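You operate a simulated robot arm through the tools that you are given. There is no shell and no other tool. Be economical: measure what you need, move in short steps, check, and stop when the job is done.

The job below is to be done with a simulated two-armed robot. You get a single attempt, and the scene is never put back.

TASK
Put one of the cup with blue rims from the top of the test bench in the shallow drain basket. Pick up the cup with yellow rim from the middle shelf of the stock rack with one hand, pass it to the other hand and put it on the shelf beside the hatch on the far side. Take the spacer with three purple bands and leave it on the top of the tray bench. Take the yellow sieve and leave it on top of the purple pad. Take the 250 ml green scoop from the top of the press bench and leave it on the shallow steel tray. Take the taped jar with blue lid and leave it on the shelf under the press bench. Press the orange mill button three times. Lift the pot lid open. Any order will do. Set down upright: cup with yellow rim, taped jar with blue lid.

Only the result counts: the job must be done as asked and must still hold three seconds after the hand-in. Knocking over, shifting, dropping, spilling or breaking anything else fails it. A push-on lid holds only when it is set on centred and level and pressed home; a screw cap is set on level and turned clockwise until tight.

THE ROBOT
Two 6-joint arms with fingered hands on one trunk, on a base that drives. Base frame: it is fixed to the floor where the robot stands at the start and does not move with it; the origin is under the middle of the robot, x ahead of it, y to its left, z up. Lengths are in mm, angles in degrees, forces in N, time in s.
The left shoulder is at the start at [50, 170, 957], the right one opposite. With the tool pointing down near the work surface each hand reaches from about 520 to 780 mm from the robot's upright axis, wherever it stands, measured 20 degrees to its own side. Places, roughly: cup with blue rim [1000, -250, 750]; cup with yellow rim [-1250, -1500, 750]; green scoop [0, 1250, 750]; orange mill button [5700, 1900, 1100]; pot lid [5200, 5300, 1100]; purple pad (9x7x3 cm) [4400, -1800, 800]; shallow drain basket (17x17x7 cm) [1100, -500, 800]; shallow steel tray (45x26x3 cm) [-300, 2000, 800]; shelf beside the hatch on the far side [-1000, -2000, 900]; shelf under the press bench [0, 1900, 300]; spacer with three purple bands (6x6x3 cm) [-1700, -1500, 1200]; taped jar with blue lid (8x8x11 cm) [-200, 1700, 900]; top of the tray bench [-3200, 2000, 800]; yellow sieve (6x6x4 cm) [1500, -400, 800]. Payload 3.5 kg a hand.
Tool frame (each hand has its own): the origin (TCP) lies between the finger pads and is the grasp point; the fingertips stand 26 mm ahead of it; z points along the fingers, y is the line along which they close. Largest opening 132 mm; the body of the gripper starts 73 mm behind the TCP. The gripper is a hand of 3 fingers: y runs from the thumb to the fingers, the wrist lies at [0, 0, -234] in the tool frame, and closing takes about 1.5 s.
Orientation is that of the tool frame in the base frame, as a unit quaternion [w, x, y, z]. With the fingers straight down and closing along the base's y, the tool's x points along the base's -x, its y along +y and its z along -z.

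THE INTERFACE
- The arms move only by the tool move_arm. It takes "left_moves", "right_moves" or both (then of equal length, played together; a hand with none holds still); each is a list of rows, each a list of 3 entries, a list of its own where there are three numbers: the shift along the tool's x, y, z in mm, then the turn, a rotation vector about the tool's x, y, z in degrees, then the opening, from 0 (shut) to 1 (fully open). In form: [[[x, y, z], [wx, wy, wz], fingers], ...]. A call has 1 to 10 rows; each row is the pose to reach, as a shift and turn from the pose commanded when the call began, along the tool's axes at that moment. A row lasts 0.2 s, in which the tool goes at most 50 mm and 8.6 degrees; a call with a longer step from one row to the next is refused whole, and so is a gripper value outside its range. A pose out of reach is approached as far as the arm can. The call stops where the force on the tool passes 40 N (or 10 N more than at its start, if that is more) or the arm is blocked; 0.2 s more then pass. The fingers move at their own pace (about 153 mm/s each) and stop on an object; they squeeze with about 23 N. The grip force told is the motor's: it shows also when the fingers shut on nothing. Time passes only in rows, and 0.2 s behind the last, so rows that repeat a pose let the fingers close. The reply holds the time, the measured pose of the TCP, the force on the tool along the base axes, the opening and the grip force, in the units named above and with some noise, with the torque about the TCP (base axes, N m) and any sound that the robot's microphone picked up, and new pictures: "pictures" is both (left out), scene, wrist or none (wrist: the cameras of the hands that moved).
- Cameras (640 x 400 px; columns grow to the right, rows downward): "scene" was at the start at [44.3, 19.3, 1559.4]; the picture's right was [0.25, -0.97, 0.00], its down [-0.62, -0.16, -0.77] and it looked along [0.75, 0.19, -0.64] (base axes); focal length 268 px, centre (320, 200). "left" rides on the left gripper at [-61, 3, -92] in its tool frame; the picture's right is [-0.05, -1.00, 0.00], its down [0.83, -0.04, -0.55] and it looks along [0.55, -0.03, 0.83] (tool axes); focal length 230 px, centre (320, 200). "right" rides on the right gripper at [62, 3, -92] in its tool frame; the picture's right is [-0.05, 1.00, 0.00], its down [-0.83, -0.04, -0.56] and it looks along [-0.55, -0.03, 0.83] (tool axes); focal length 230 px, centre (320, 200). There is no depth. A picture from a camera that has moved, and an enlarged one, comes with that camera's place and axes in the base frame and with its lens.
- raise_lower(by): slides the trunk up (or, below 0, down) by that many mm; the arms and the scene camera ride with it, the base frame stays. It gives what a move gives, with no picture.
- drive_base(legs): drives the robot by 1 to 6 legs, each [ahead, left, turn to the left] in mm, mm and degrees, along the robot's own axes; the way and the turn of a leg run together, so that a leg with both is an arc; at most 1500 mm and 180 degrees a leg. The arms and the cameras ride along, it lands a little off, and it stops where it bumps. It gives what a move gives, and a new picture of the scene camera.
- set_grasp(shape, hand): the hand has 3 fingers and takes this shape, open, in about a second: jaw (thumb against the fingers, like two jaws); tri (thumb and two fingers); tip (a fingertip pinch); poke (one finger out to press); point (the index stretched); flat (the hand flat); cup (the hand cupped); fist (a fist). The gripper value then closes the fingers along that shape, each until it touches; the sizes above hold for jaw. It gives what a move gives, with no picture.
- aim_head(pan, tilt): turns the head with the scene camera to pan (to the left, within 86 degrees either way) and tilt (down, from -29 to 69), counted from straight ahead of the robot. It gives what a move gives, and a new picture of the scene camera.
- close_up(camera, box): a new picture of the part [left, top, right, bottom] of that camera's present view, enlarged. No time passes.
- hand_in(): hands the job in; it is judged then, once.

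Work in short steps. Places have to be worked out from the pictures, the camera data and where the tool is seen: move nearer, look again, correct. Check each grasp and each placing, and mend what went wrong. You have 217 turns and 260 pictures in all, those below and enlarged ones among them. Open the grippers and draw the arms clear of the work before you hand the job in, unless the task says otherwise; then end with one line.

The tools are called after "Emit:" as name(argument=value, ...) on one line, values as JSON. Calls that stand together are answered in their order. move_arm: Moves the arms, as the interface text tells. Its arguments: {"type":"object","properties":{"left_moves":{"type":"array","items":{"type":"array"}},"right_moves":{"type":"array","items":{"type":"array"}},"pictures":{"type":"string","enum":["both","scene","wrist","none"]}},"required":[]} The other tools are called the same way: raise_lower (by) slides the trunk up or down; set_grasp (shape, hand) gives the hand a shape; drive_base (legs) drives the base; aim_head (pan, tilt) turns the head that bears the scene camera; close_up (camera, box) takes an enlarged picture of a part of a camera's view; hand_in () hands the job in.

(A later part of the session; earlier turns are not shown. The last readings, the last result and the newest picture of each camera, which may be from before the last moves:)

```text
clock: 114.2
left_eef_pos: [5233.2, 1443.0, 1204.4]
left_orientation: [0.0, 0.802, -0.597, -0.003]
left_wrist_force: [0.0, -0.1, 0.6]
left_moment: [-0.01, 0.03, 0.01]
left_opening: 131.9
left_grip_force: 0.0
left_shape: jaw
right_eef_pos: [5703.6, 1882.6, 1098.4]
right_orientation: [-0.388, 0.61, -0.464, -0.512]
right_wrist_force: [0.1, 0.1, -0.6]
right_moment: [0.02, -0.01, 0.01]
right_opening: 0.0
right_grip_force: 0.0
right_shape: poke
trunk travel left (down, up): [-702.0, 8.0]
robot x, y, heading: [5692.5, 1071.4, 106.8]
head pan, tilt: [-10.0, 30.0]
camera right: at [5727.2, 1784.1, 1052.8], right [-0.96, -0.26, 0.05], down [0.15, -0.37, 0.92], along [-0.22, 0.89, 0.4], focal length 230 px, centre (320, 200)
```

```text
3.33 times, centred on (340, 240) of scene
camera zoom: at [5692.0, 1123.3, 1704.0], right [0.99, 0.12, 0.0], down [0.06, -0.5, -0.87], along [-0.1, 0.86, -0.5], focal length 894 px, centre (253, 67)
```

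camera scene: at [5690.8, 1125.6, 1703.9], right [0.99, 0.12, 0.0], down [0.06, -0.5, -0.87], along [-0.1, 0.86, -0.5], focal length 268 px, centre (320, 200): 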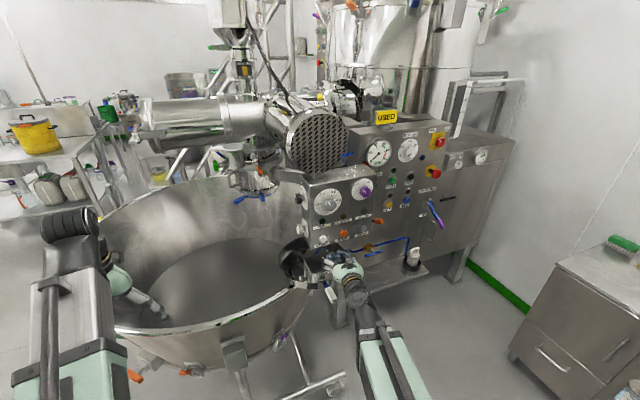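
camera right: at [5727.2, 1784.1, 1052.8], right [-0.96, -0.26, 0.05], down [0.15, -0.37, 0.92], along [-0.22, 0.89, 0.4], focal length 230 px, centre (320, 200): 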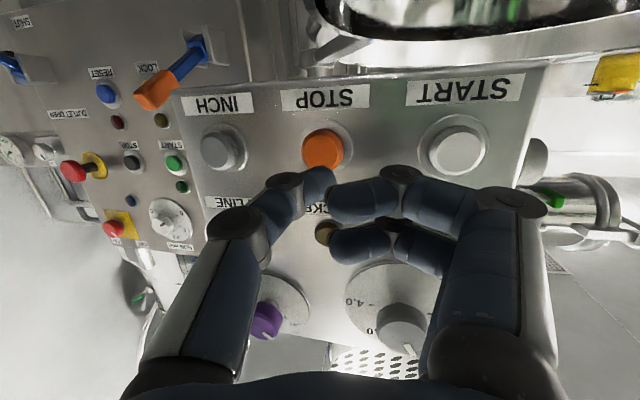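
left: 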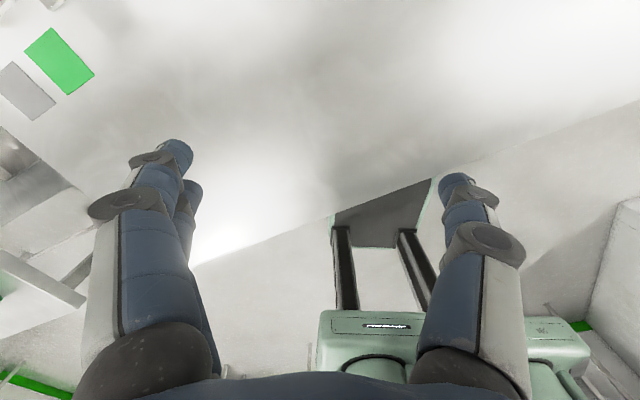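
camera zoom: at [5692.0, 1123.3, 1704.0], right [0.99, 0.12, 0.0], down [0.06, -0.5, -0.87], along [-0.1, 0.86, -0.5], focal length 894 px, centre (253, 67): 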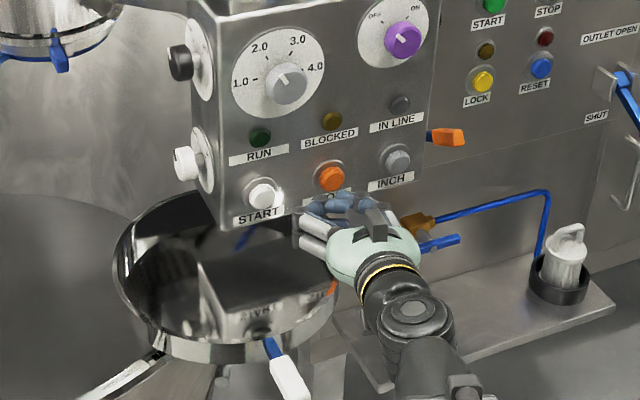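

The button lies right on the tool axis, ~44 mm from the fingertip. First press: advance slowly to 52 mm and look at force and sound.

Emit:
move_arm(right_moves=[[[0, 0, 30], [0, 0, 0], 0], [[0, 0, 40], [0, 0, 0], 0], [[0, 0, 46], [0, 0, 0], 0], [[0, 0, 50], [0, 0, 0], 0]], pictures="wrist")

Emit:
close_up(camera="scene", box=[300, 190, 380, 270])

```text
clock: 115.1
left_eef_pos: [5234.6, 1439.1, 1205.8]
left_orientation: [-0.001, 0.803, -0.597, -0.004]
left_wrist_force: [0.2, -0.8, -0.1]
left_moment: [0.02, 0.0, -0.02]
left_opening: 131.8
left_grip_force: 0.0
left_shape: jaw
right_eef_pos: [5697.3, 1920.3, 1094.1]
right_orientation: [-0.391, 0.608, -0.467, -0.509]
right_wrist_force: [9.6, -23.9, 2.9]
right_moment: [0.07, 0.0, 0.15]
right_opening: 0.1
right_grip_force: 0.1
right_shape: poke
trunk travel left (down, up): [-702.0, 8.0]
robot x, y, heading: [5692.5, 1072.8, 106.6]
head pan, tilt: [-10.0, 30.0]
heard: click
stopped in row 4 (right hand): the force on the tool passed its limit at 44 N (the readings are from after the stop); the commanded pose is now the measured one
camera right: at [5720.0, 1821.2, 1046.8], right [-0.97, -0.25, 0.05], down [0.15, -0.38, 0.91], along [-0.21, 0.89, 0.4], focal length 230 px, centre (320, 200)
```

right: 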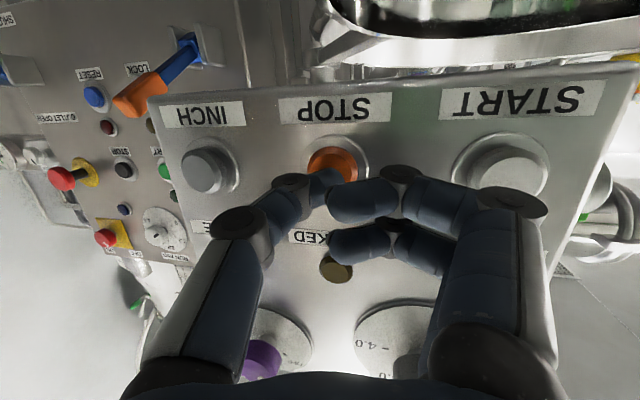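

```text
5.00 times, centred on (340, 230) of scene
camera zoom: at [5693.0, 1118.4, 1704.3], right [0.99, 0.11, 0.0], down [0.06, -0.49, -0.87], along [-0.1, 0.86, -0.5], focal length 1341 px, centre (220, 50)
```

zoom: 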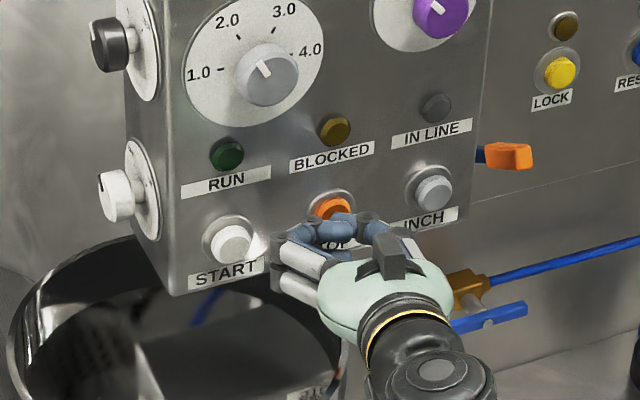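

A click was heard: one press registered. I withdraw 15 mm fully so the button resets, then press again the same amount.

Emit:
move_arm(right_moves=[[[0, 0, -10], [0, 0, 0], 0], [[0, 0, -20], [0, 0, 0], 0], [[0, 0, -20], [0, 0, 0], 0], [[0, 0, -20], [0, 0, 0], 0]], pictures="none")

Emit:
move_arm(right_moves=[[[0, 0, 10], [0, 0, 0], 0], [[0, 0, 16], [0, 0, 0], 0], [[0, 0, 20], [0, 0, 0], 0], [[0, 0, 23], [0, 0, 0], 0]], pictures="none")

```text
clock: 116.1
left_eef_pos: [5233.2, 1442.0, 1204.8]
left_orientation: [0.0, 0.803, -0.596, -0.002]
left_wrist_force: [-0.3, 0.2, -0.1]
left_moment: [0.01, -0.01, 0.0]
left_opening: 131.7
left_grip_force: 0.1
left_shape: jaw
right_eef_pos: [5699.3, 1903.8, 1094.1]
right_orientation: [-0.389, 0.609, -0.466, -0.51]
right_wrist_force: [-0.2, 0.5, -1.2]
right_moment: [-0.02, -0.03, 0.01]
right_opening: 0.0
right_grip_force: 0.0
right_shape: poke
trunk travel left (down, up): [-702.0, 8.0]
robot x, y, heading: [5690.6, 1070.9, 106.6]
head pan, tilt: [-10.0, 30.0]
```

```text
clock: 117.1
left_eef_pos: [5234.5, 1438.9, 1205.3]
left_orientation: [0.0, 0.801, -0.598, -0.004]
left_wrist_force: [-0.7, -0.2, 0.9]
left_moment: [0.01, -0.02, -0.02]
left_opening: 131.9
left_grip_force: 0.1
left_shape: jaw
right_eef_pos: [5699.8, 1921.7, 1091.6]
right_orientation: [-0.393, 0.607, -0.468, -0.509]
right_wrist_force: [9.7, -24.8, 3.1]
right_moment: [0.08, 0.04, 0.09]
right_opening: 0.0
right_grip_force: 0.0
right_shape: poke
trunk travel left (down, up): [-702.0, 8.0]
robot x, y, heading: [5690.3, 1073.5, 106.6]
head pan, tilt: [-10.0, 30.0]
heard: click
stopped in row 4 (right hand): the force on the tool passed its limit at 40 N (the readings are from after the stop); the commanded pose is now the measured one
```

Second click. Withdraw and press a third time.

Emit:
move_arm(right_moves=[[[0, 0, -10], [0, 0, 0], 0], [[0, 0, -20], [0, 0, 0], 0], [[0, 0, -20], [0, 0, 0], 0], [[0, 0, -20], [0, 0, 0], 0]], pictures="none")

Emit:
move_arm(right_moves=[[[0, 1, 10], [0, 0, 0], 0], [[0, 1, 16], [0, 0, 0], 0], [[0, 1, 20], [0, 0, 0], 0], [[0, 1, 23], [0, 0, 0], 0]], pictures="none")

Emit:
move_arm(right_moves=[[[0, 0, -15], [0, 0, 0], 0], [[0, 0, -45], [0, 0, 0], 0], [[0, 0, -90], [0, 0, 0], 0], [[0, 0, -130], [0, 0, 0], 0]], pictures="wrist")

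```text
clock: 118.1
left_eef_pos: [5235.7, 1441.5, 1205.3]
left_orientation: [0.0, 0.801, -0.598, -0.004]
left_wrist_force: [-0.6, 0.4, 0.1]
left_moment: [0.03, -0.01, 0.0]
left_opening: 131.9
left_grip_force: 0.0
left_shape: jaw
right_eef_pos: [5701.8, 1905.5, 1092.2]
right_orientation: [-0.391, 0.608, -0.469, -0.507]
right_wrist_force: [0.2, 0.5, 0.5]
right_moment: [-0.03, 0.02, 0.0]
right_opening: 0.0
right_grip_force: 0.1
right_shape: poke
trunk travel left (down, up): [-702.0, 8.0]
robot x, y, heading: [5692.4, 1068.6, 106.8]
head pan, tilt: [-10.0, 30.0]
```

```text
clock: 119.1
left_eef_pos: [5235.8, 1439.4, 1206.2]
left_orientation: [-0.001, 0.801, -0.598, -0.004]
left_wrist_force: [-0.2, -0.6, 0.2]
left_moment: [0.02, -0.01, -0.01]
left_opening: 132.0
left_grip_force: 0.0
left_shape: jaw
right_eef_pos: [5700.2, 1921.9, 1090.1]
right_orientation: [-0.394, 0.606, -0.47, -0.507]
right_wrist_force: [10.2, -24.2, 2.0]
right_moment: [0.11, 0.03, 0.12]
right_opening: 0.2
right_grip_force: 0.0
right_shape: poke
trunk travel left (down, up): [-702.0, 8.0]
robot x, y, heading: [5690.2, 1069.5, 106.6]
head pan, tilt: [-10.0, 30.0]
heard: click
stopped in row 4 (right hand): the force on the tool passed its limit at 41 N (the readings are from after the stop); the commanded pose is now the measured one
```

```text
clock: 120.1
left_eef_pos: [5235.3, 1441.5, 1203.2]
left_orientation: [-0.001, 0.801, -0.598, -0.003]
left_wrist_force: [0.2, -0.5, -0.3]
left_moment: [-0.03, -0.03, -0.01]
left_opening: 132.1
left_grip_force: 0.0
left_shape: jaw
right_eef_pos: [5730.3, 1804.5, 1109.7]
right_orientation: [-0.392, 0.607, -0.47, -0.507]
right_wrist_force: [-0.3, 0.4, 0.0]
right_moment: [-0.02, -0.01, -0.03]
right_opening: 0.0
right_grip_force: 0.1
right_shape: poke
right hand out of reach, approached as far as the arm can: row 4
trunk travel left (down, up): [-702.0, 8.0]
robot x, y, heading: [5689.5, 1070.3, 106.7]
head pan, tilt: [-10.0, 30.0]
camera right: at [5752.4, 1706.0, 1064.1], right [-0.97, -0.24, 0.05], down [0.14, -0.37, 0.92], along [-0.2, 0.9, 0.4], focal length 230 px, centre (320, 200)
```

right: 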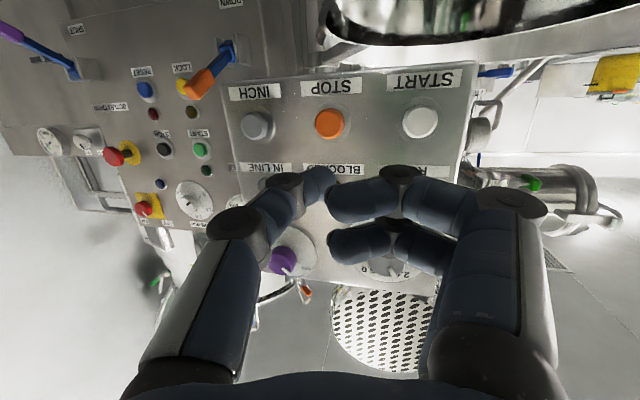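

Three clicks heard; the mill button is done. I back out the way I came and head for an open spot to look for the pot.

Emit:
drive_base(legs=[[-357, 520, 0], [-300, 700, 0], [0, 700, 0]])

Emit:
aim_head(pan=-10, tilt=10)

```text
clock: 130.8
left_eef_pos: [3590.8, 277.5, 1204.0]
left_orientation: [0.0, 0.8, -0.6, -0.002]
left_wrist_force: [-0.3, -0.2, -0.4]
left_moment: [0.0, -0.01, -0.02]
left_opening: 132.0
left_grip_force: 0.1
left_shape: jaw
right_eef_pos: [4087.6, 638.5, 1109.6]
right_orientation: [-0.394, 0.606, -0.472, -0.505]
right_wrist_force: [-0.3, -0.2, 0.7]
right_moment: [0.02, -0.03, 0.0]
right_opening: 0.0
right_grip_force: 0.1
right_shape: poke
trunk travel left (down, up): [-702.0, 8.0]
robot x, y, heading: [4045.1, -96.4, 106.1]
head pan, tilt: [-10.0, 30.0]
camera scene: at [4047.4, -46.3, 1704.0], right [0.99, 0.11, 0.0], down [0.05, -0.5, -0.87], along [-0.09, 0.86, -0.5], focal length 268 px, centre (320, 200)
```

scene: 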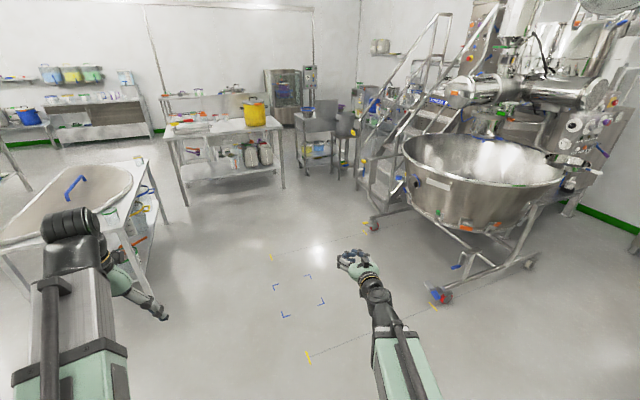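

```text
clock: 131.6
left_eef_pos: [3592.3, 276.5, 1205.5]
left_orientation: [0.0, 0.8, -0.6, -0.003]
left_wrist_force: [0.0, 0.1, 0.2]
left_moment: [-0.04, 0.01, -0.01]
left_opening: 132.2
left_grip_force: 0.1
left_shape: jaw
right_eef_pos: [4088.9, 639.1, 1110.5]
right_orientation: [-0.394, 0.606, -0.472, -0.505]
right_wrist_force: [0.2, 1.0, -0.8]
right_moment: [0.0, 0.0, -0.02]
right_opening: 0.0
right_grip_force: 0.1
right_shape: poke
trunk travel left (down, up): [-702.0, 8.0]
robot x, y, heading: [4049.2, -94.4, 106.4]
head pan, tilt: [-10.0, 10.0]
camera scene: at [4047.9, -43.5, 1736.3], right [0.99, 0.11, 0.0], down [0.02, -0.17, -0.98], along [-0.11, 0.98, -0.17], focal length 268 px, centre (320, 200)
```

scene: 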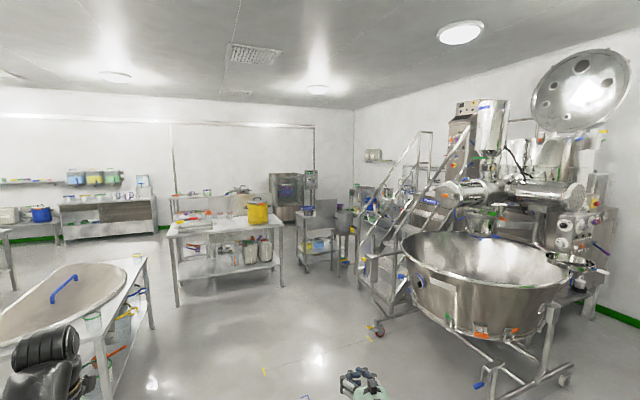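

I enlarge the direction where the pot should be, around pixel (390,190).

Emit:
close_up(camera="scene", box=[250, 140, 470, 270])

```text
2.91 times, centred on (360, 205) of scene
camera zoom: at [4047.9, -43.5, 1736.3], right [0.99, 0.11, 0.0], down [0.02, -0.17, -0.98], along [-0.11, 0.98, -0.17], focal length 780 px, centre (204, 186)
```

zoom: 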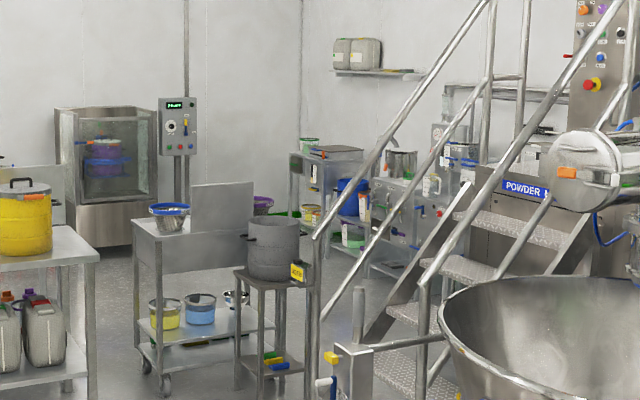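

The pot must be on the bench behind the stairs. I drive up the aisle left of the bowl for a better view.

Emit:
drive_base(legs=[[1200, -100, 0], [1100, -250, -45]])

Emit:
aim_head(pan=0, tilt=15)

```text
clock: 141.7
left_eef_pos: [3921.4, 2513.0, 1205.3]
left_orientation: [0.003, -0.559, 0.829, 0.003]
left_wrist_force: [0.2, -0.5, 0.6]
left_moment: [0.02, -0.01, -0.02]
left_opening: 131.9
left_grip_force: 0.0
left_shape: jaw
right_eef_pos: [4536.5, 2490.0, 1110.8]
right_orientation: [0.537, -0.419, 0.643, 0.349]
right_wrist_force: [-0.5, 0.8, 0.1]
right_moment: [-0.02, 0.02, -0.04]
right_opening: 0.0
right_grip_force: 0.1
right_shape: poke
trunk travel left (down, up): [-702.0, 8.0]
robot x, y, heading: [4052.0, 1942.2, 68.0]
head pan, tilt: [-10.0, 10.0]
stopped in leg 2: the robot was blocked; the commanded pose is now the measured one
camera scene: at [4082.0, 1980.1, 1736.4], right [0.85, -0.53, 0.0], down [-0.09, -0.15, -0.99], along [0.52, 0.83, -0.17], focal length 268 px, centre (320, 200)
```

scene: 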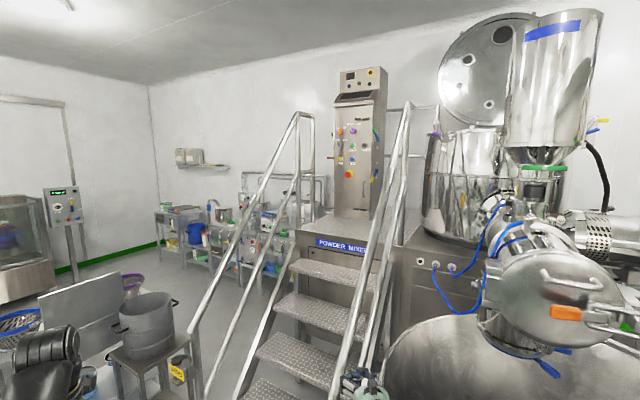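

```text
clock: 142.5
left_eef_pos: [3925.4, 2514.9, 1204.4]
left_orientation: [0.001, -0.558, 0.83, 0.002]
left_wrist_force: [-0.6, -0.1, 0.5]
left_moment: [-0.02, 0.01, 0.05]
left_opening: 131.9
left_grip_force: 0.1
left_shape: jaw
right_eef_pos: [4538.5, 2491.8, 1109.4]
right_orientation: [0.537, -0.419, 0.645, 0.348]
right_wrist_force: [-0.2, 0.9, -0.2]
right_moment: [0.03, 0.01, 0.01]
right_opening: 0.1
right_grip_force: 0.1
right_shape: poke
trunk travel left (down, up): [-702.0, 8.0]
robot x, y, heading: [4048.3, 1942.7, 67.5]
head pan, tilt: [0.0, 15.0]
camera scene: at [4071.5, 1989.6, 1728.2], right [0.93, -0.38, 0.0], down [-0.1, -0.24, -0.97], along [0.36, 0.9, -0.26], focal length 268 px, centre (320, 200)
```

scene: 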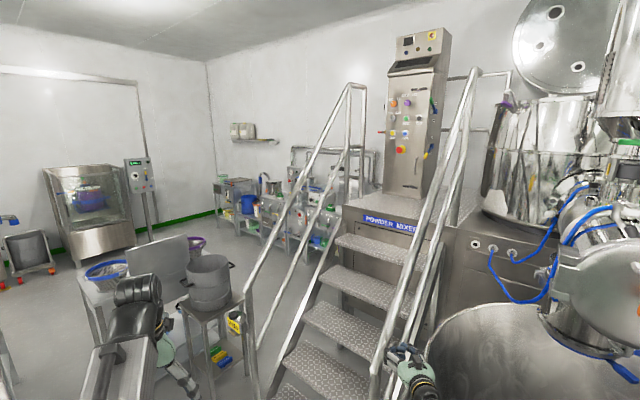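

Something blocked the last bit of the drive (likely the stair foot); no force on the hands. I enlarge the far bench to identify the pot.

Emit:
close_up(camera="scene", box=[200, 130, 400, 270])

Emit:
close_up(camera="scene", box=[0, 180, 330, 400])

```text
2.86 times, centred on (300, 200) of scene
camera zoom: at [4071.5, 1989.6, 1728.2], right [0.93, -0.38, 0.0], down [-0.1, -0.24, -0.97], along [0.36, 0.9, -0.26], focal length 766 px, centre (377, 200)
```

zoom: 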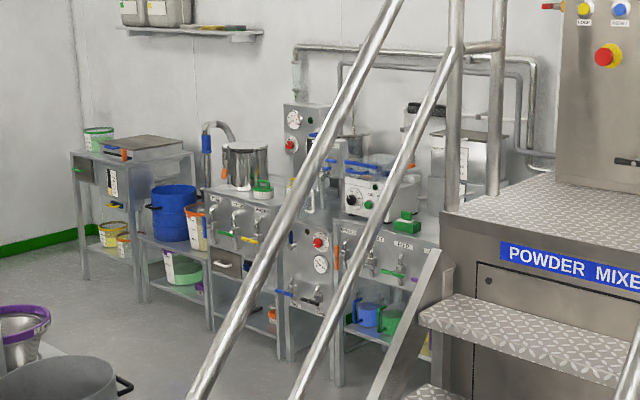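

```text
1.82 times, centred on (165, 290) of scene
camera zoom: at [4071.5, 1989.6, 1728.2], right [0.93, -0.38, 0.0], down [-0.1, -0.24, -0.97], along [0.36, 0.9, -0.26], focal length 488 px, centre (602, 36)
```

zoom: 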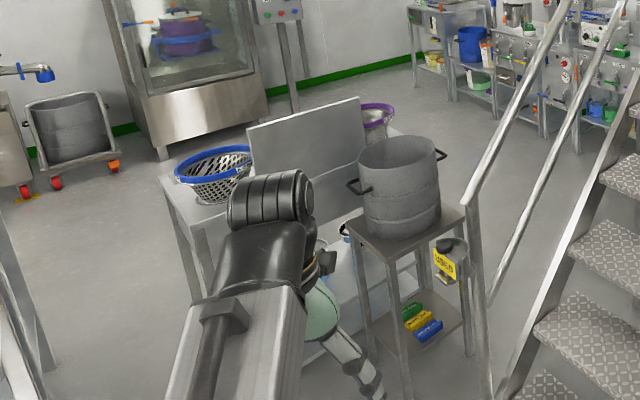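

The pot bench can't be reached from this side (gaps too narrow), so I do the western jobs first and look for the way there later. I restore the right hand's jaw shape, pitch it down, and drive back west.

Emit:
drive_base(legs=[[-700, 0, 0], [0, 0, 112], [390, 998, 0], [390, 998, 0], [1300, 650, 0]])

Emit:
set_grasp(hand="right", shape="jaw")

Emit:
move_arm(right_moves=[[[0, 0, 0], [0, 8.5, 0], 1], [[0, 0, 0], [0, 17, 0], 1], [[-10, 0, 0], [0, 25.5, 0], 1], [[-20, 0, 0], [0, 34, 0], 1], [[-30, 0, 0], [0, 42.5, 0], 1], [[-40, 0, 0], [0, 51, 0], 1], [[-50, 0, 0], [0, 59.5, 0], 1], [[-60, 0, 0], [0, 68, 0], 1], [[-70, 0, 0], [0, 76.5, 0], 1], [[-80, 0, 0], [0, 80, 0], 1]], pictures="none")

```text
clock: 168.1
left_eef_pos: [1466.7, -1891.6, 1204.2]
left_orientation: [0.002, 0.999, 0.051, -0.002]
left_wrist_force: [-0.2, 0.4, -1.0]
left_moment: [0.02, -0.05, 0.03]
left_opening: 131.7
left_grip_force: 0.2
left_shape: jaw
right_eef_pos: [1200.9, -1338.3, 1109.6]
right_orientation: [0.021, 0.768, 0.026, -0.639]
right_wrist_force: [0.3, 0.3, -0.3]
right_moment: [0.0, 0.02, 0.0]
right_opening: 0.0
right_grip_force: 0.0
right_shape: poke
trunk travel left (down, up): [-702.0, 8.0]
robot x, y, heading: [1915.3, -1513.4, -174.3]
head pan, tilt: [0.0, 15.0]
camera scene: at [1863.4, -1521.5, 1728.2], right [-0.1, 0.99, 0.0], down [0.26, 0.03, -0.97], along [-0.96, -0.1, -0.26], focal length 268 px, centre (320, 200)
```

scene: 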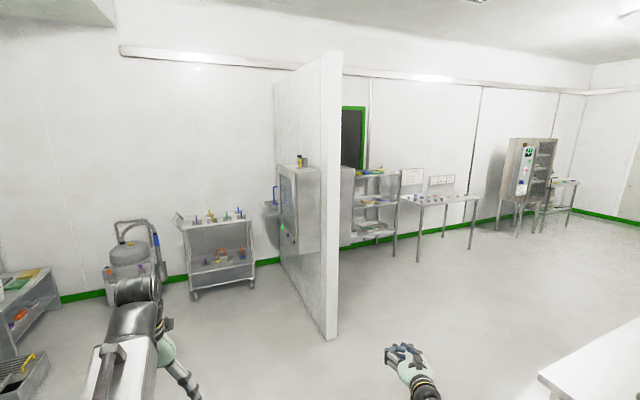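

```text
clock: 169.0
left_eef_pos: [1466.5, -1892.2, 1205.1]
left_orientation: [0.002, 0.999, 0.051, -0.002]
left_wrist_force: [-0.1, -0.8, -0.1]
left_moment: [-0.03, -0.01, -0.01]
left_opening: 132.1
left_grip_force: 0.0
left_shape: jaw
right_eef_pos: [1201.7, -1338.2, 1108.6]
right_orientation: [0.022, 0.768, 0.026, -0.64]
right_wrist_force: [0.3, 1.2, 1.3]
right_moment: [-0.01, -0.03, 0.02]
right_opening: 131.9
right_grip_force: 0.1
right_shape: jaw
trunk travel left (down, up): [-702.0, 8.0]
robot x, y, heading: [1916.4, -1516.2, -174.2]
head pan, tilt: [0.0, 15.0]
```

```text
clock: 171.2
left_eef_pos: [1467.2, -1892.7, 1204.4]
left_orientation: [0.002, 0.999, 0.051, -0.003]
left_wrist_force: [0.4, -0.4, 0.0]
left_moment: [-0.02, 0.03, 0.02]
left_opening: 131.7
left_grip_force: 0.0
left_shape: jaw
right_eef_pos: [1185.6, -1339.4, 1189.5]
right_orientation: [-0.001, 0.999, 0.032, 0.005]
right_wrist_force: [-1.2, 0.2, 0.0]
right_moment: [0.02, 0.0, 0.0]
right_opening: 132.0
right_grip_force: 0.0
right_shape: jaw
right hand out of reach, approached as far as the arm can: row 1
trunk travel left (down, up): [-702.0, 8.0]
robot x, y, heading: [1913.4, -1514.4, -174.5]
head pan, tilt: [0.0, 15.0]
```

Ahead I see a partition with a hatch and, behind it on the right, the stock rack. I drive over to view both.

Emit:
drive_base(legs=[[1000, -400, 0], [900, -400, 0]])

Emit:
close_up(camera="scene", box=[160, 100, 480, 300])

```text
clock: 180.0
left_eef_pos: [-241.5, -1387.7, 1203.4]
left_orientation: [0.002, 0.997, 0.071, 0.015]
left_wrist_force: [3.3, 2.0, 0.7]
left_moment: [-0.05, -0.02, 0.25]
left_opening: 131.9
left_grip_force: 0.0
left_shape: jaw
right_eef_pos: [-538.8, -837.6, 1188.3]
right_orientation: [0.0, 0.999, 0.038, 0.003]
right_wrist_force: [0.5, 0.3, 0.5]
right_moment: [-0.01, -0.02, -0.04]
right_opening: 131.7
right_grip_force: 0.1
right_shape: jaw
trunk travel left (down, up): [-702.0, 8.0]
robot x, y, heading: [193.9, -1006.0, -173.6]
head pan, tilt: [0.0, 15.0]
stopped in leg 2: the force on the tool passed its limit at 90 N (the readings are from after the stop); the commanded pose is now the measured one
camera scene: at [141.4, -1011.4, 1728.2], right [-0.11, 0.99, 0.0], down [0.26, 0.03, -0.97], along [-0.96, -0.11, -0.26], focal length 268 px, centre (320, 200)
```

scene: 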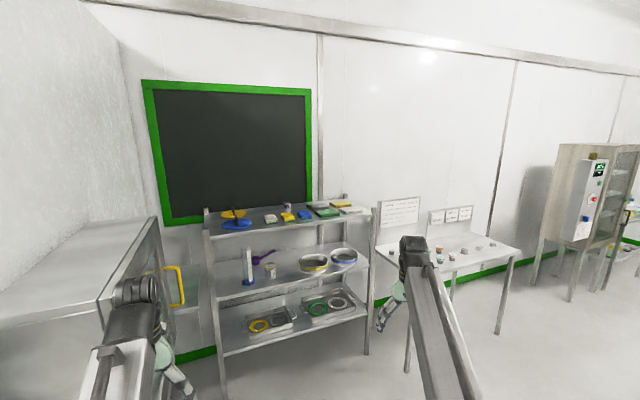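

```text
2.00 times, centred on (320, 200) of scene
camera zoom: at [141.4, -1011.4, 1728.2], right [-0.11, 0.99, 0.0], down [0.26, 0.03, -0.97], along [-0.96, -0.11, -0.26], focal length 536 px, centre (320, 200)
```

zoom: 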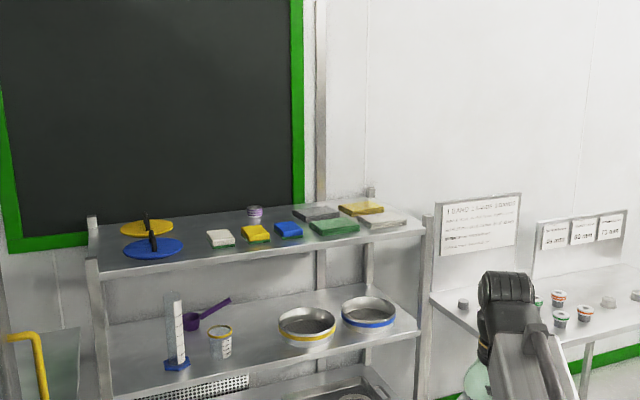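

The left hand brushed the partition and the base stopped. I move off it, bring the left hand inward, and note: spacer on the top rack shelf near (-1611,-1442,1204), yellow-rim cup on the middle shelf near (-1450,-1535).

Emit:
drive_base(legs=[[-60, -150, 0]])

Emit:
move_arm(left_moves=[[[-20, -40, 0], [0, 0, 0], 1], [[-40, -80, 0], [0, 0, 0], 1], [[-40, -120, 0], [0, 0, 0], 1], [[-40, -160, 0], [0, 0, 0], 1]], pictures="none")

Emit:
drive_base(legs=[[700, -100, 22]])

Emit:
close_up(camera="scene", box=[0, 100, 320, 300])

```text
clock: 181.4
left_eef_pos: [-198.4, -1231.1, 1203.9]
left_orientation: [0.002, 0.997, 0.069, 0.014]
left_wrist_force: [0.3, 0.3, 0.4]
left_moment: [-0.02, -0.01, 0.04]
left_opening: 131.8
left_grip_force: 0.0
left_shape: jaw
right_eef_pos: [-495.2, -680.0, 1189.1]
right_orientation: [0.0, 0.999, 0.038, 0.002]
right_wrist_force: [-0.2, 0.2, -0.1]
right_moment: [-0.04, 0.02, 0.0]
right_opening: 131.7
right_grip_force: 0.0
right_shape: jaw
trunk travel left (down, up): [-702.0, 8.0]
robot x, y, heading: [234.3, -849.1, -173.8]
head pan, tilt: [0.0, 15.0]
camera scene: at [185.1, -854.4, 1728.3], right [-0.11, 0.99, 0.0], down [0.26, 0.03, -0.97], along [-0.96, -0.11, -0.26], focal length 268 px, centre (320, 200)
```

scene: 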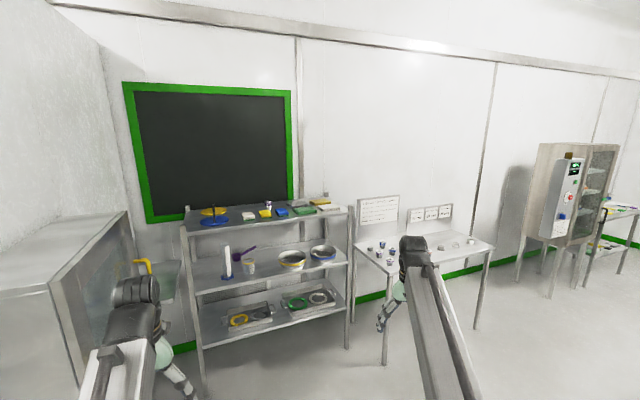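

```text
clock: 182.4
left_eef_pos: [-264.1, -1079.0, 1195.8]
left_orientation: [0.002, 0.997, 0.071, 0.01]
left_wrist_force: [0.2, 0.7, -0.7]
left_moment: [0.0, -0.03, 0.01]
left_opening: 132.0
left_grip_force: 0.1
left_shape: jaw
left hand out of reach, approached as far as the arm can: row 1, 2, 3, 4
right_eef_pos: [-494.8, -680.9, 1188.1]
right_orientation: [0.0, 0.999, 0.039, 0.004]
right_wrist_force: [-0.3, 0.0, -0.7]
right_moment: [0.0, -0.03, -0.03]
right_opening: 132.0
right_grip_force: 0.1
right_shape: jaw
trunk travel left (down, up): [-702.0, 8.0]
robot x, y, heading: [232.3, -848.8, -173.5]
head pan, tilt: [0.0, 15.0]
```

```text
clock: 186.2
left_eef_pos: [-822.0, -1354.3, 1195.6]
left_orientation: [0.0, 0.966, 0.257, 0.011]
left_wrist_force: [0.3, -0.5, -0.4]
left_moment: [0.0, 0.02, 0.0]
left_opening: 131.8
left_grip_force: 0.1
left_shape: jaw
right_eef_pos: [-1183.3, -1071.0, 1189.7]
right_orientation: [-0.001, 0.974, 0.225, 0.003]
right_wrist_force: [-0.6, 0.1, 0.2]
right_moment: [0.01, -0.02, -0.02]
right_opening: 131.7
right_grip_force: 0.1
right_shape: jaw
trunk travel left (down, up): [-702.0, 8.0]
robot x, y, heading: [-440.5, -950.7, -151.9]
head pan, tilt: [0.0, 15.0]
camera scene: at [-488.3, -982.6, 1728.2], right [-0.47, 0.88, 0.0], down [0.23, 0.12, -0.97], along [-0.85, -0.45, -0.26], focal length 268 px, centre (320, 200)
```

scene: 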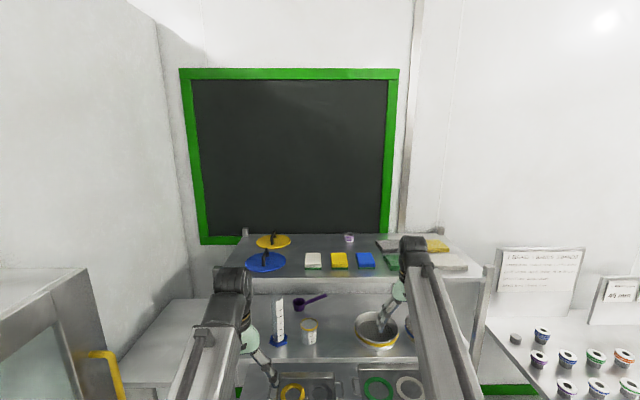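

```text
2.00 times, centred on (160, 200) of scene
camera zoom: at [-488.3, -982.6, 1728.2], right [-0.47, 0.88, 0.0], down [0.23, 0.12, -0.97], along [-0.85, -0.45, -0.26], focal length 536 px, centre (640, 200)
```

zoom: 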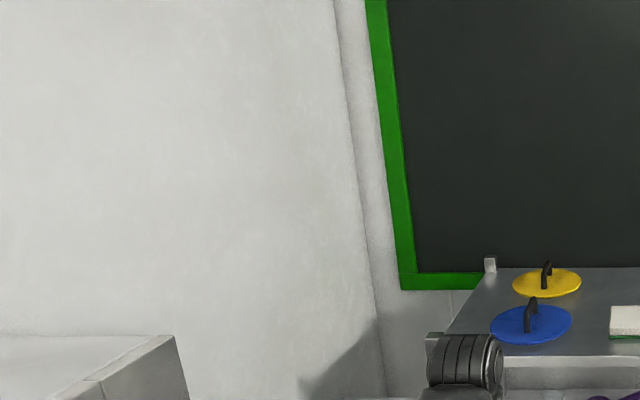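

The rack is close now. I check the banded spacer on its top shelf and those on the side table.

Emit:
close_up(camera="scene", box=[320, 220, 380, 260])

Emit:
close_up(camera="scene", box=[480, 240, 640, 400])

```text
10.00 times, centred on (350, 240) of scene
camera zoom: at [-488.3, -982.6, 1728.2], right [-0.47, 0.88, 0.0], down [0.23, 0.12, -0.97], along [-0.85, -0.45, -0.26], focal length 2683 px, centre (20, -200)
```

zoom: 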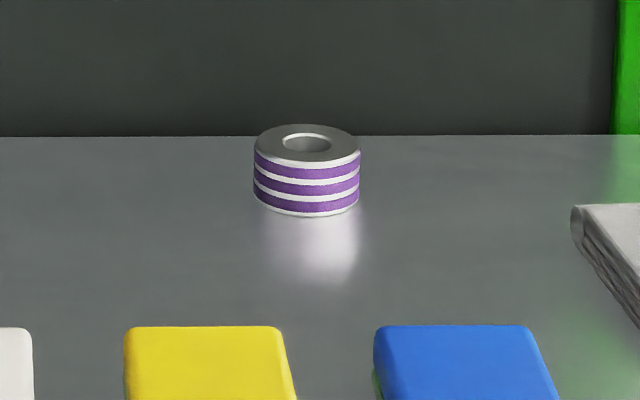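

```text
2.50 times, centred on (560, 320) of scene
camera zoom: at [-488.3, -982.6, 1728.2], right [-0.47, 0.88, 0.0], down [0.23, 0.12, -0.97], along [-0.85, -0.45, -0.26], focal length 671 px, centre (-280, -100)
```

zoom: 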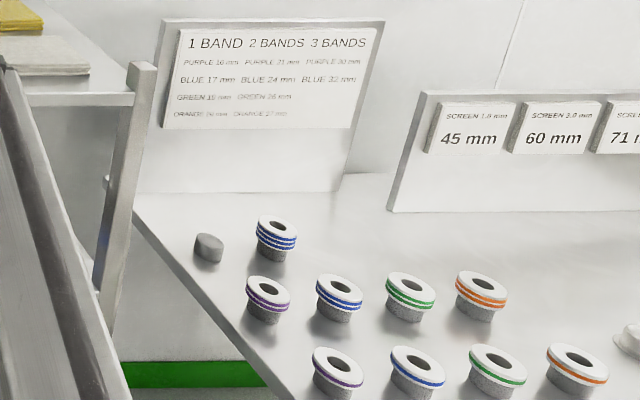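

The three-purple-band spacer is on the rack top at about (-1760,-1480,1155). I raise the left hand out of the way, pitch the right hand 40° forward for reach, and drive up to the rack.

Emit:
move_arm(left_moves=[[[0, 0, -40], [0, 0, 0], 1], [[0, 0, -80], [0, 0, 0], 1], [[0, 0, -120], [0, 0, 0], 1], [[0, 0, -160], [0, 0, 0], 1], [[0, 0, -160], [0, 0, 0], 1]], right_moves=[[[20, 15, -15], [0, -8, 0], 1], [[40, 30, -30], [0, -16, 0], 1], [[60, 45, -45], [0, -24, 0], 1], [[60, 60, -55], [0, -32, 0], 1], [[60, 70, -60], [0, -40, 0], 1]], pictures="none")

Emit:
drive_base(legs=[[500, 0, 0]])

Emit:
aim_head(pan=-8, tilt=30)

```text
clock: 187.4
left_eef_pos: [-863.9, -1376.3, 1222.3]
left_orientation: [0.001, 0.967, 0.256, 0.005]
left_wrist_force: [1.3, -0.1, 0.7]
left_moment: [0.0, 0.02, 0.03]
left_opening: 131.9
left_grip_force: 0.0
left_shape: jaw
left hand out of reach, approached as far as the arm can: row 1, 2, 3, 4, 5
right_eef_pos: [-1099.5, -1106.1, 1249.9]
right_orientation: [0.077, 0.916, 0.212, -0.331]
right_wrist_force: [-1.1, 0.2, 0.3]
right_moment: [0.0, 0.0, -0.02]
right_opening: 131.8
right_grip_force: 0.0
right_shape: jaw
trunk travel left (down, up): [-702.0, 8.0]
robot x, y, heading: [-438.7, -957.6, -152.2]
head pan, tilt: [0.0, 15.0]
```

```text
clock: 190.4
left_eef_pos: [-1307.4, -1612.7, 1220.9]
left_orientation: [0.0, 0.966, 0.257, 0.006]
left_wrist_force: [-0.4, -0.5, -0.4]
left_moment: [0.01, -0.01, 0.01]
left_opening: 131.8
left_grip_force: 0.1
left_shape: jaw
right_eef_pos: [-1542.5, -1344.8, 1248.9]
right_orientation: [0.077, 0.917, 0.213, -0.33]
right_wrist_force: [0.2, -0.4, -1.3]
right_moment: [0.0, 0.0, 0.01]
right_opening: 131.9
right_grip_force: 0.1
right_shape: jaw
trunk travel left (down, up): [-702.0, 8.0]
robot x, y, heading: [-885.6, -1194.9, -152.0]
head pan, tilt: [0.0, 15.0]
camera scene: at [-931.3, -1218.6, 1728.2], right [-0.47, 0.88, 0.0], down [0.23, 0.12, -0.97], along [-0.85, -0.45, -0.26], focal length 268 px, centre (320, 200)
```

scene: 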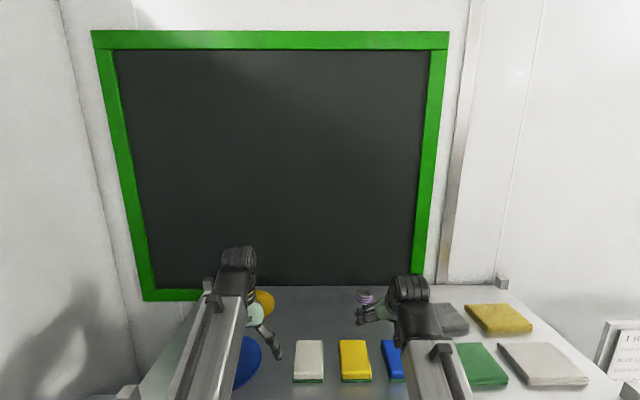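

```text
clock: 191.1
left_eef_pos: [-1305.9, -1612.7, 1221.9]
left_orientation: [0.0, 0.966, 0.257, 0.006]
left_wrist_force: [-0.1, 0.5, 0.5]
left_moment: [-0.03, 0.0, 0.0]
left_opening: 132.0
left_grip_force: 0.0
left_shape: jaw
right_eef_pos: [-1541.8, -1343.3, 1248.8]
right_orientation: [0.077, 0.917, 0.212, -0.33]
right_wrist_force: [-0.5, 0.1, 0.0]
right_moment: [-0.03, 0.01, 0.02]
right_opening: 131.8
right_grip_force: 0.1
right_shape: jaw
trunk travel left (down, up): [-702.0, 8.0]
robot x, y, heading: [-883.8, -1188.8, -151.8]
head pan, tilt: [-8.0, 30.0]
camera scene: at [-932.8, -1205.1, 1704.1], right [-0.34, 0.94, 0.0], down [0.47, 0.17, -0.87], along [-0.81, -0.3, -0.5], focal length 268 px, centre (320, 200)
```

scene: 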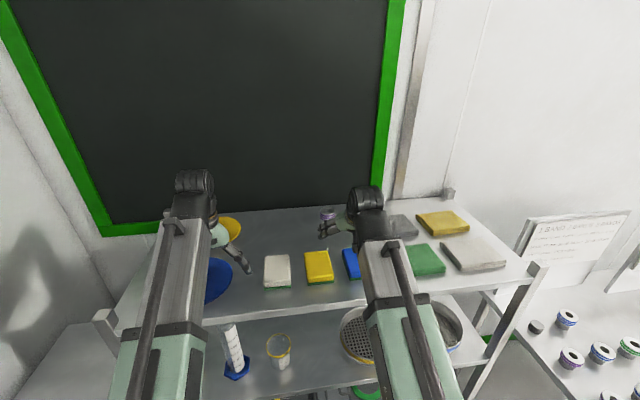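

The left hand is close above the blue lid on the rack; I look closely before moving further, and at the spacer.

Emit:
close_up(camera="scene", box=[170, 190, 290, 310])

Emit:
close_up(camera="right", box=[0, 0, 640, 400])

Emit:
close_up(camera="left", box=[0, 0, 640, 400])

```text
3.33 times, centred on (230, 250) of scene
camera zoom: at [-932.8, -1205.1, 1704.1], right [-0.34, 0.94, 0.0], down [0.47, 0.17, -0.87], along [-0.81, -0.3, -0.5], focal length 894 px, centre (620, 33)
```

zoom: 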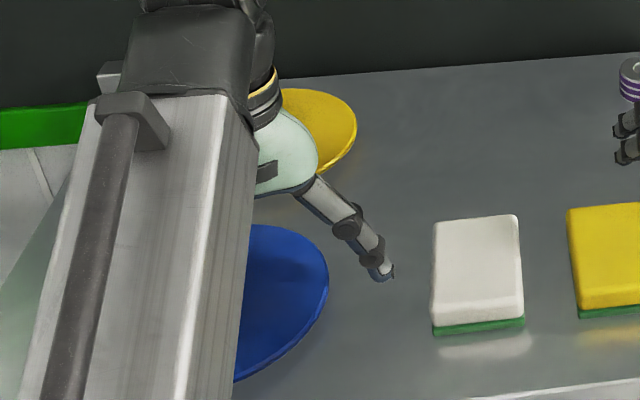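

```text
1.00 times, centred on (320, 200) of right (not enlarged: the box is as wide or as high as the picture)
camera zoom: at [-1445.0, -1299.1, 1279.5], right [0.4, -0.91, 0.03], down [-0.28, -0.09, 0.96], along [-0.87, -0.4, -0.29], focal length 230 px, centre (320, 200)
```

zoom: 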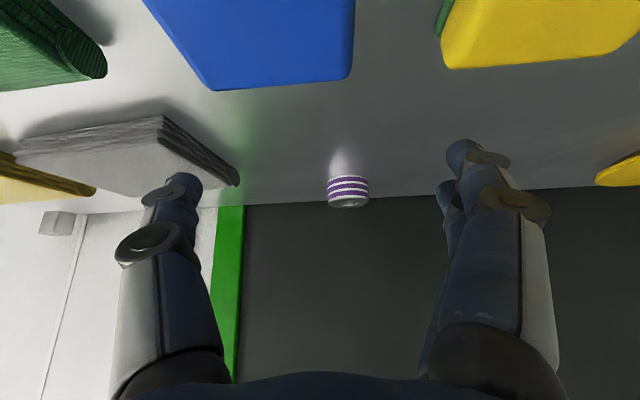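

```text
1.00 times, centred on (320, 200) of left (not enlarged: the box is as wide or as high as the picture)
camera zoom: at [-1358.1, -1645.3, 1313.5], right [-0.54, 0.84, 0.0], down [0.69, 0.45, 0.56], along [0.48, 0.3, -0.83], focal length 230 px, centre (320, 200)
```

zoom: 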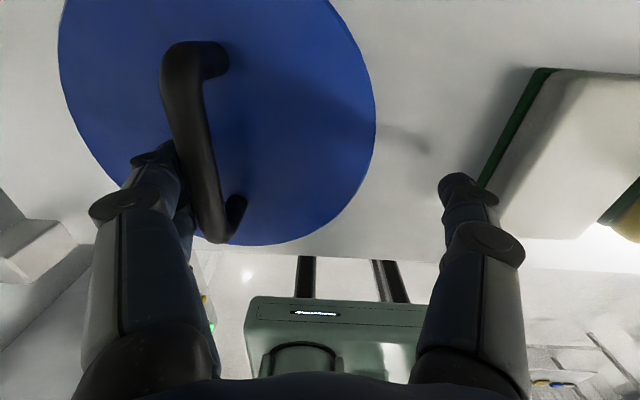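

The left fingers straddle the lid's handle, so I back straight out, then tuck the left hand inward with fingers closed before returning.

Emit:
drive_base(legs=[[-300, 0, 0]])

Emit:
move_arm(left_moves=[[[-10, -40, -20], [0, 0, 0], 0.3], [[-20, -80, -40], [0, 0, 0], 0], [[-30, -110, -60], [0, 0, 0], 0], [[-40, -130, -80], [0, 0, 0], 0], [[-60, -130, -80], [0, 0, 0], 0], [[-80, -130, -80], [0, 0, 0], 0]], pictures="none")

```text
clock: 193.2
left_eef_pos: [-1036.3, -1469.8, 1222.5]
left_orientation: [0.001, 0.967, 0.256, 0.006]
left_wrist_force: [-0.1, -0.3, 0.3]
left_moment: [-0.01, 0.01, -0.02]
left_opening: 131.8
left_grip_force: 0.2
left_shape: jaw
right_eef_pos: [-1273.3, -1199.7, 1249.3]
right_orientation: [0.077, 0.916, 0.214, -0.33]
right_wrist_force: [-0.8, 0.6, -0.7]
right_moment: [0.01, 0.01, 0.01]
right_opening: 131.8
right_grip_force: 0.0
right_shape: jaw
trunk travel left (down, up): [-702.0, 8.0]
robot x, y, heading: [-616.6, -1050.3, -151.8]
head pan, tilt: [-8.0, 30.0]
camera scene: at [-663.5, -1061.5, 1704.1], right [-0.34, 0.94, 0.0], down [0.47, 0.17, -0.87], along [-0.81, -0.3, -0.5], focal length 268 px, centre (320, 200)
```

scene: 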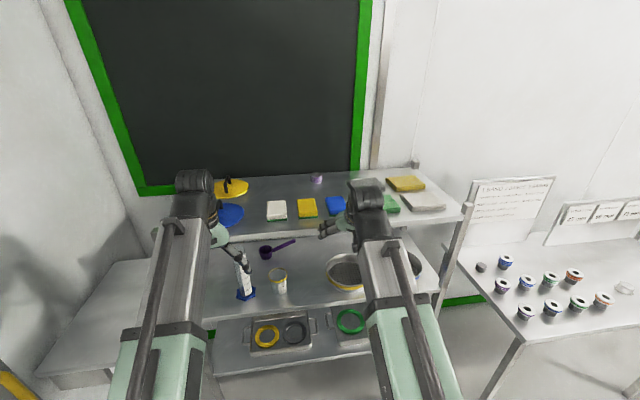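

```text
clock: 194.6
left_eef_pos: [-1186.5, -1399.5, 1282.0]
left_orientation: [0.001, 0.967, 0.256, -0.003]
left_wrist_force: [-0.1, 0.6, -0.6]
left_moment: [-0.02, -0.03, -0.03]
left_opening: 0.0
left_grip_force: 22.7
left_shape: jaw
left hand out of reach, approached as far as the arm can: row 1, 2, 3, 4, 5, 6
right_eef_pos: [-1273.8, -1200.9, 1249.5]
right_orientation: [0.077, 0.917, 0.213, -0.33]
right_wrist_force: [0.3, -0.3, -0.5]
right_moment: [-0.01, -0.01, -0.04]
right_opening: 132.2
right_grip_force: 0.0
right_shape: jaw
trunk travel left (down, up): [-702.0, 8.0]
robot x, y, heading: [-614.8, -1045.7, -151.9]
head pan, tilt: [-8.0, 30.0]
```

The left hand is now high (z 1282) and inward. I fix the spacer at (-1772,-1504,~1140) and drive 490 mm ahead.

Emit:
drive_base(legs=[[485, 0, 0]])

Emit:
close_up(camera="right", box=[0, 0, 640, 400])

```text
clock: 197.4
left_eef_pos: [-1605.7, -1628.6, 1282.4]
left_orientation: [0.002, 0.966, 0.259, -0.002]
left_wrist_force: [-0.2, -0.5, -1.4]
left_moment: [0.03, -0.03, 0.01]
left_opening: 0.1
left_grip_force: 23.1
left_shape: jaw
right_eef_pos: [-1694.4, -1430.0, 1248.4]
right_orientation: [0.078, 0.916, 0.215, -0.33]
right_wrist_force: [-0.1, -0.5, -0.5]
right_moment: [0.0, -0.02, 0.01]
right_opening: 132.0
right_grip_force: 0.2
right_shape: jaw
trunk travel left (down, up): [-702.0, 8.0]
robot x, y, heading: [-1037.3, -1275.1, -151.7]
head pan, tilt: [-8.0, 30.0]
camera scene: at [-1086.6, -1288.6, 1704.0], right [-0.35, 0.94, 0.0], down [0.47, 0.17, -0.87], along [-0.81, -0.3, -0.5], focal length 268 px, centre (320, 200)
```

scene: 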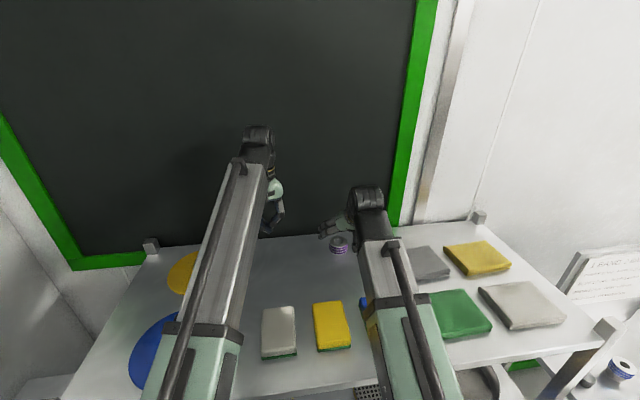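

```text
1.00 times, centred on (320, 200) of right (not enlarged: the box is as wide or as high as the picture)
camera zoom: at [-1598.0, -1384.9, 1279.1], right [0.41, -0.91, 0.03], down [-0.28, -0.09, 0.96], along [-0.87, -0.4, -0.29], focal length 230 px, centre (320, 200)
```

zoom: 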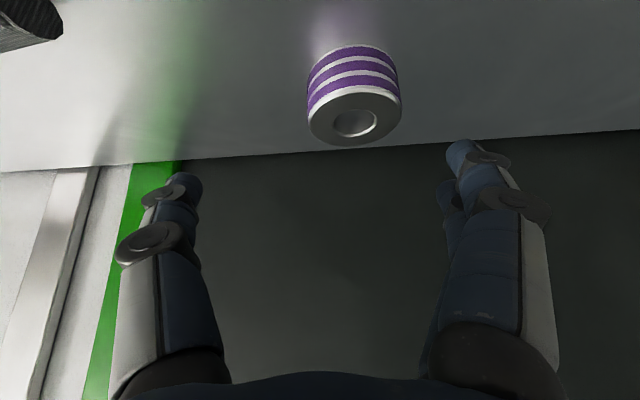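

With the hand close, spacer re-fixes at about (-1694,-1455,1177) — nearly below the TCP. I align and go down part way.

Emit:
move_arm(right_moves=[[[0, 22, 0], [0, 0, 0], 0.85], [[10, 22, 20], [0, 0, 0], 0.8], [[19, 22, 40], [0, 0, 0], 0.8]], pictures="wrist")

Emit:
close_up(camera="scene", box=[290, 190, 390, 290])

```text
clock: 198.2
left_eef_pos: [-1604.7, -1627.7, 1281.9]
left_orientation: [0.001, 0.966, 0.259, -0.002]
left_wrist_force: [0.1, 0.2, -0.1]
left_moment: [-0.01, 0.03, -0.05]
left_opening: 0.2
left_grip_force: 23.2
left_shape: jaw
right_eef_pos: [-1693.2, -1454.0, 1206.2]
right_orientation: [0.077, 0.916, 0.215, -0.329]
right_wrist_force: [-0.1, -0.2, -0.2]
right_moment: [0.03, -0.01, 0.0]
right_opening: 106.0
right_grip_force: 0.0
right_shape: jaw
trunk travel left (down, up): [-702.0, 8.0]
robot x, y, heading: [-1034.0, -1271.3, -151.7]
head pan, tilt: [-8.0, 30.0]
camera right: at [-1596.6, -1408.9, 1236.2], right [0.41, -0.91, 0.03], down [-0.27, -0.09, 0.96], along [-0.87, -0.4, -0.29], focal length 230 px, centre (320, 200)
```

right: 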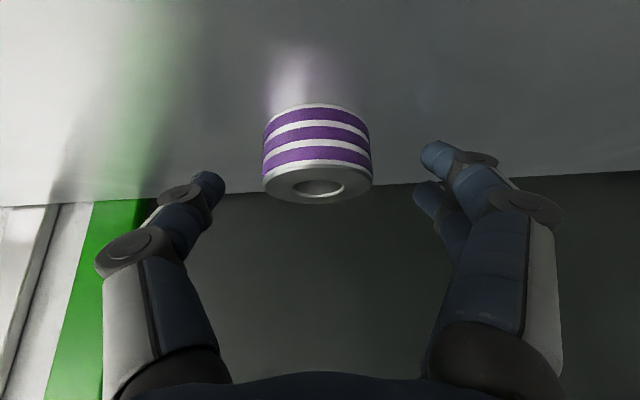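

```text
4.00 times, centred on (340, 240) of scene
camera zoom: at [-1085.6, -1288.3, 1704.0], right [-0.35, 0.94, 0.0], down [0.47, 0.17, -0.87], along [-0.81, -0.3, -0.5], focal length 1073 px, centre (240, 40)
```

zoom: 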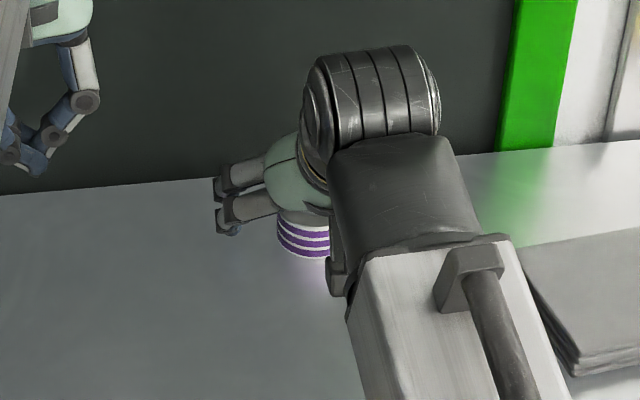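

The spacer is centred laterally, ~27 mm further along. I move in and close.

Emit:
move_arm(right_moves=[[[4, -1, 12], [0, 0, 0], 0.8], [[9, -1, 24], [0, 0, 0], 0.8], [[9, -1, 24], [0, 0, 0], 0.5], [[9, -1, 24], [0, 0, 0], 0.25], [[9, -1, 24], [0, 0, 0], 0.25], [[9, -1, 24], [0, 0, 0], 0.25], [[9, -1, 24], [0, 0, 0], 0.25]], pictures="wrist")

```text
clock: 198.8
left_eef_pos: [-1603.1, -1626.2, 1284.4]
left_orientation: [0.0, 0.966, 0.259, -0.002]
left_wrist_force: [-0.2, 0.9, -0.8]
left_moment: [0.0, -0.02, -0.03]
left_opening: 0.2
left_grip_force: 23.3
left_shape: jaw
right_eef_pos: [-1700.3, -1454.9, 1198.0]
right_orientation: [0.081, 0.912, 0.21, -0.341]
right_wrist_force: [2.3, 5.3, 23.2]
right_moment: [-1.48, -0.64, 0.22]
right_opening: 105.0
right_grip_force: 0.2
right_shape: jaw
trunk travel left (down, up): [-702.0, 8.0]
robot x, y, heading: [-1038.4, -1272.6, -151.7]
head pan, tilt: [-8.0, 30.0]
stopped in row 2 (right hand): the force on the tool passed its limit at 48 N (the readings are from after the stop); the commanded pose is now the measured one
camera right: at [-1604.0, -1410.3, 1225.6], right [0.4, -0.91, 0.04], down [-0.26, -0.07, 0.96], along [-0.88, -0.4, -0.26], focal length 230 px, centre (320, 200)
```

right: 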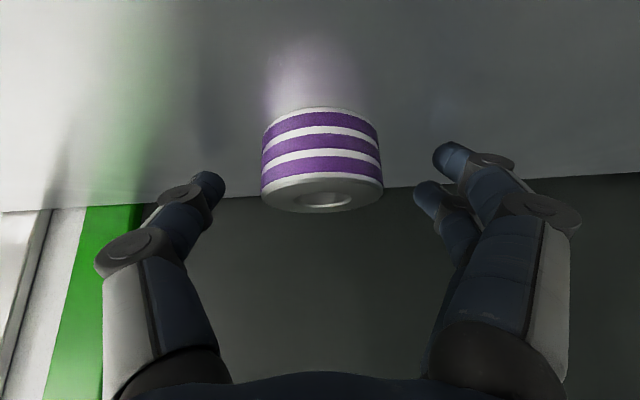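

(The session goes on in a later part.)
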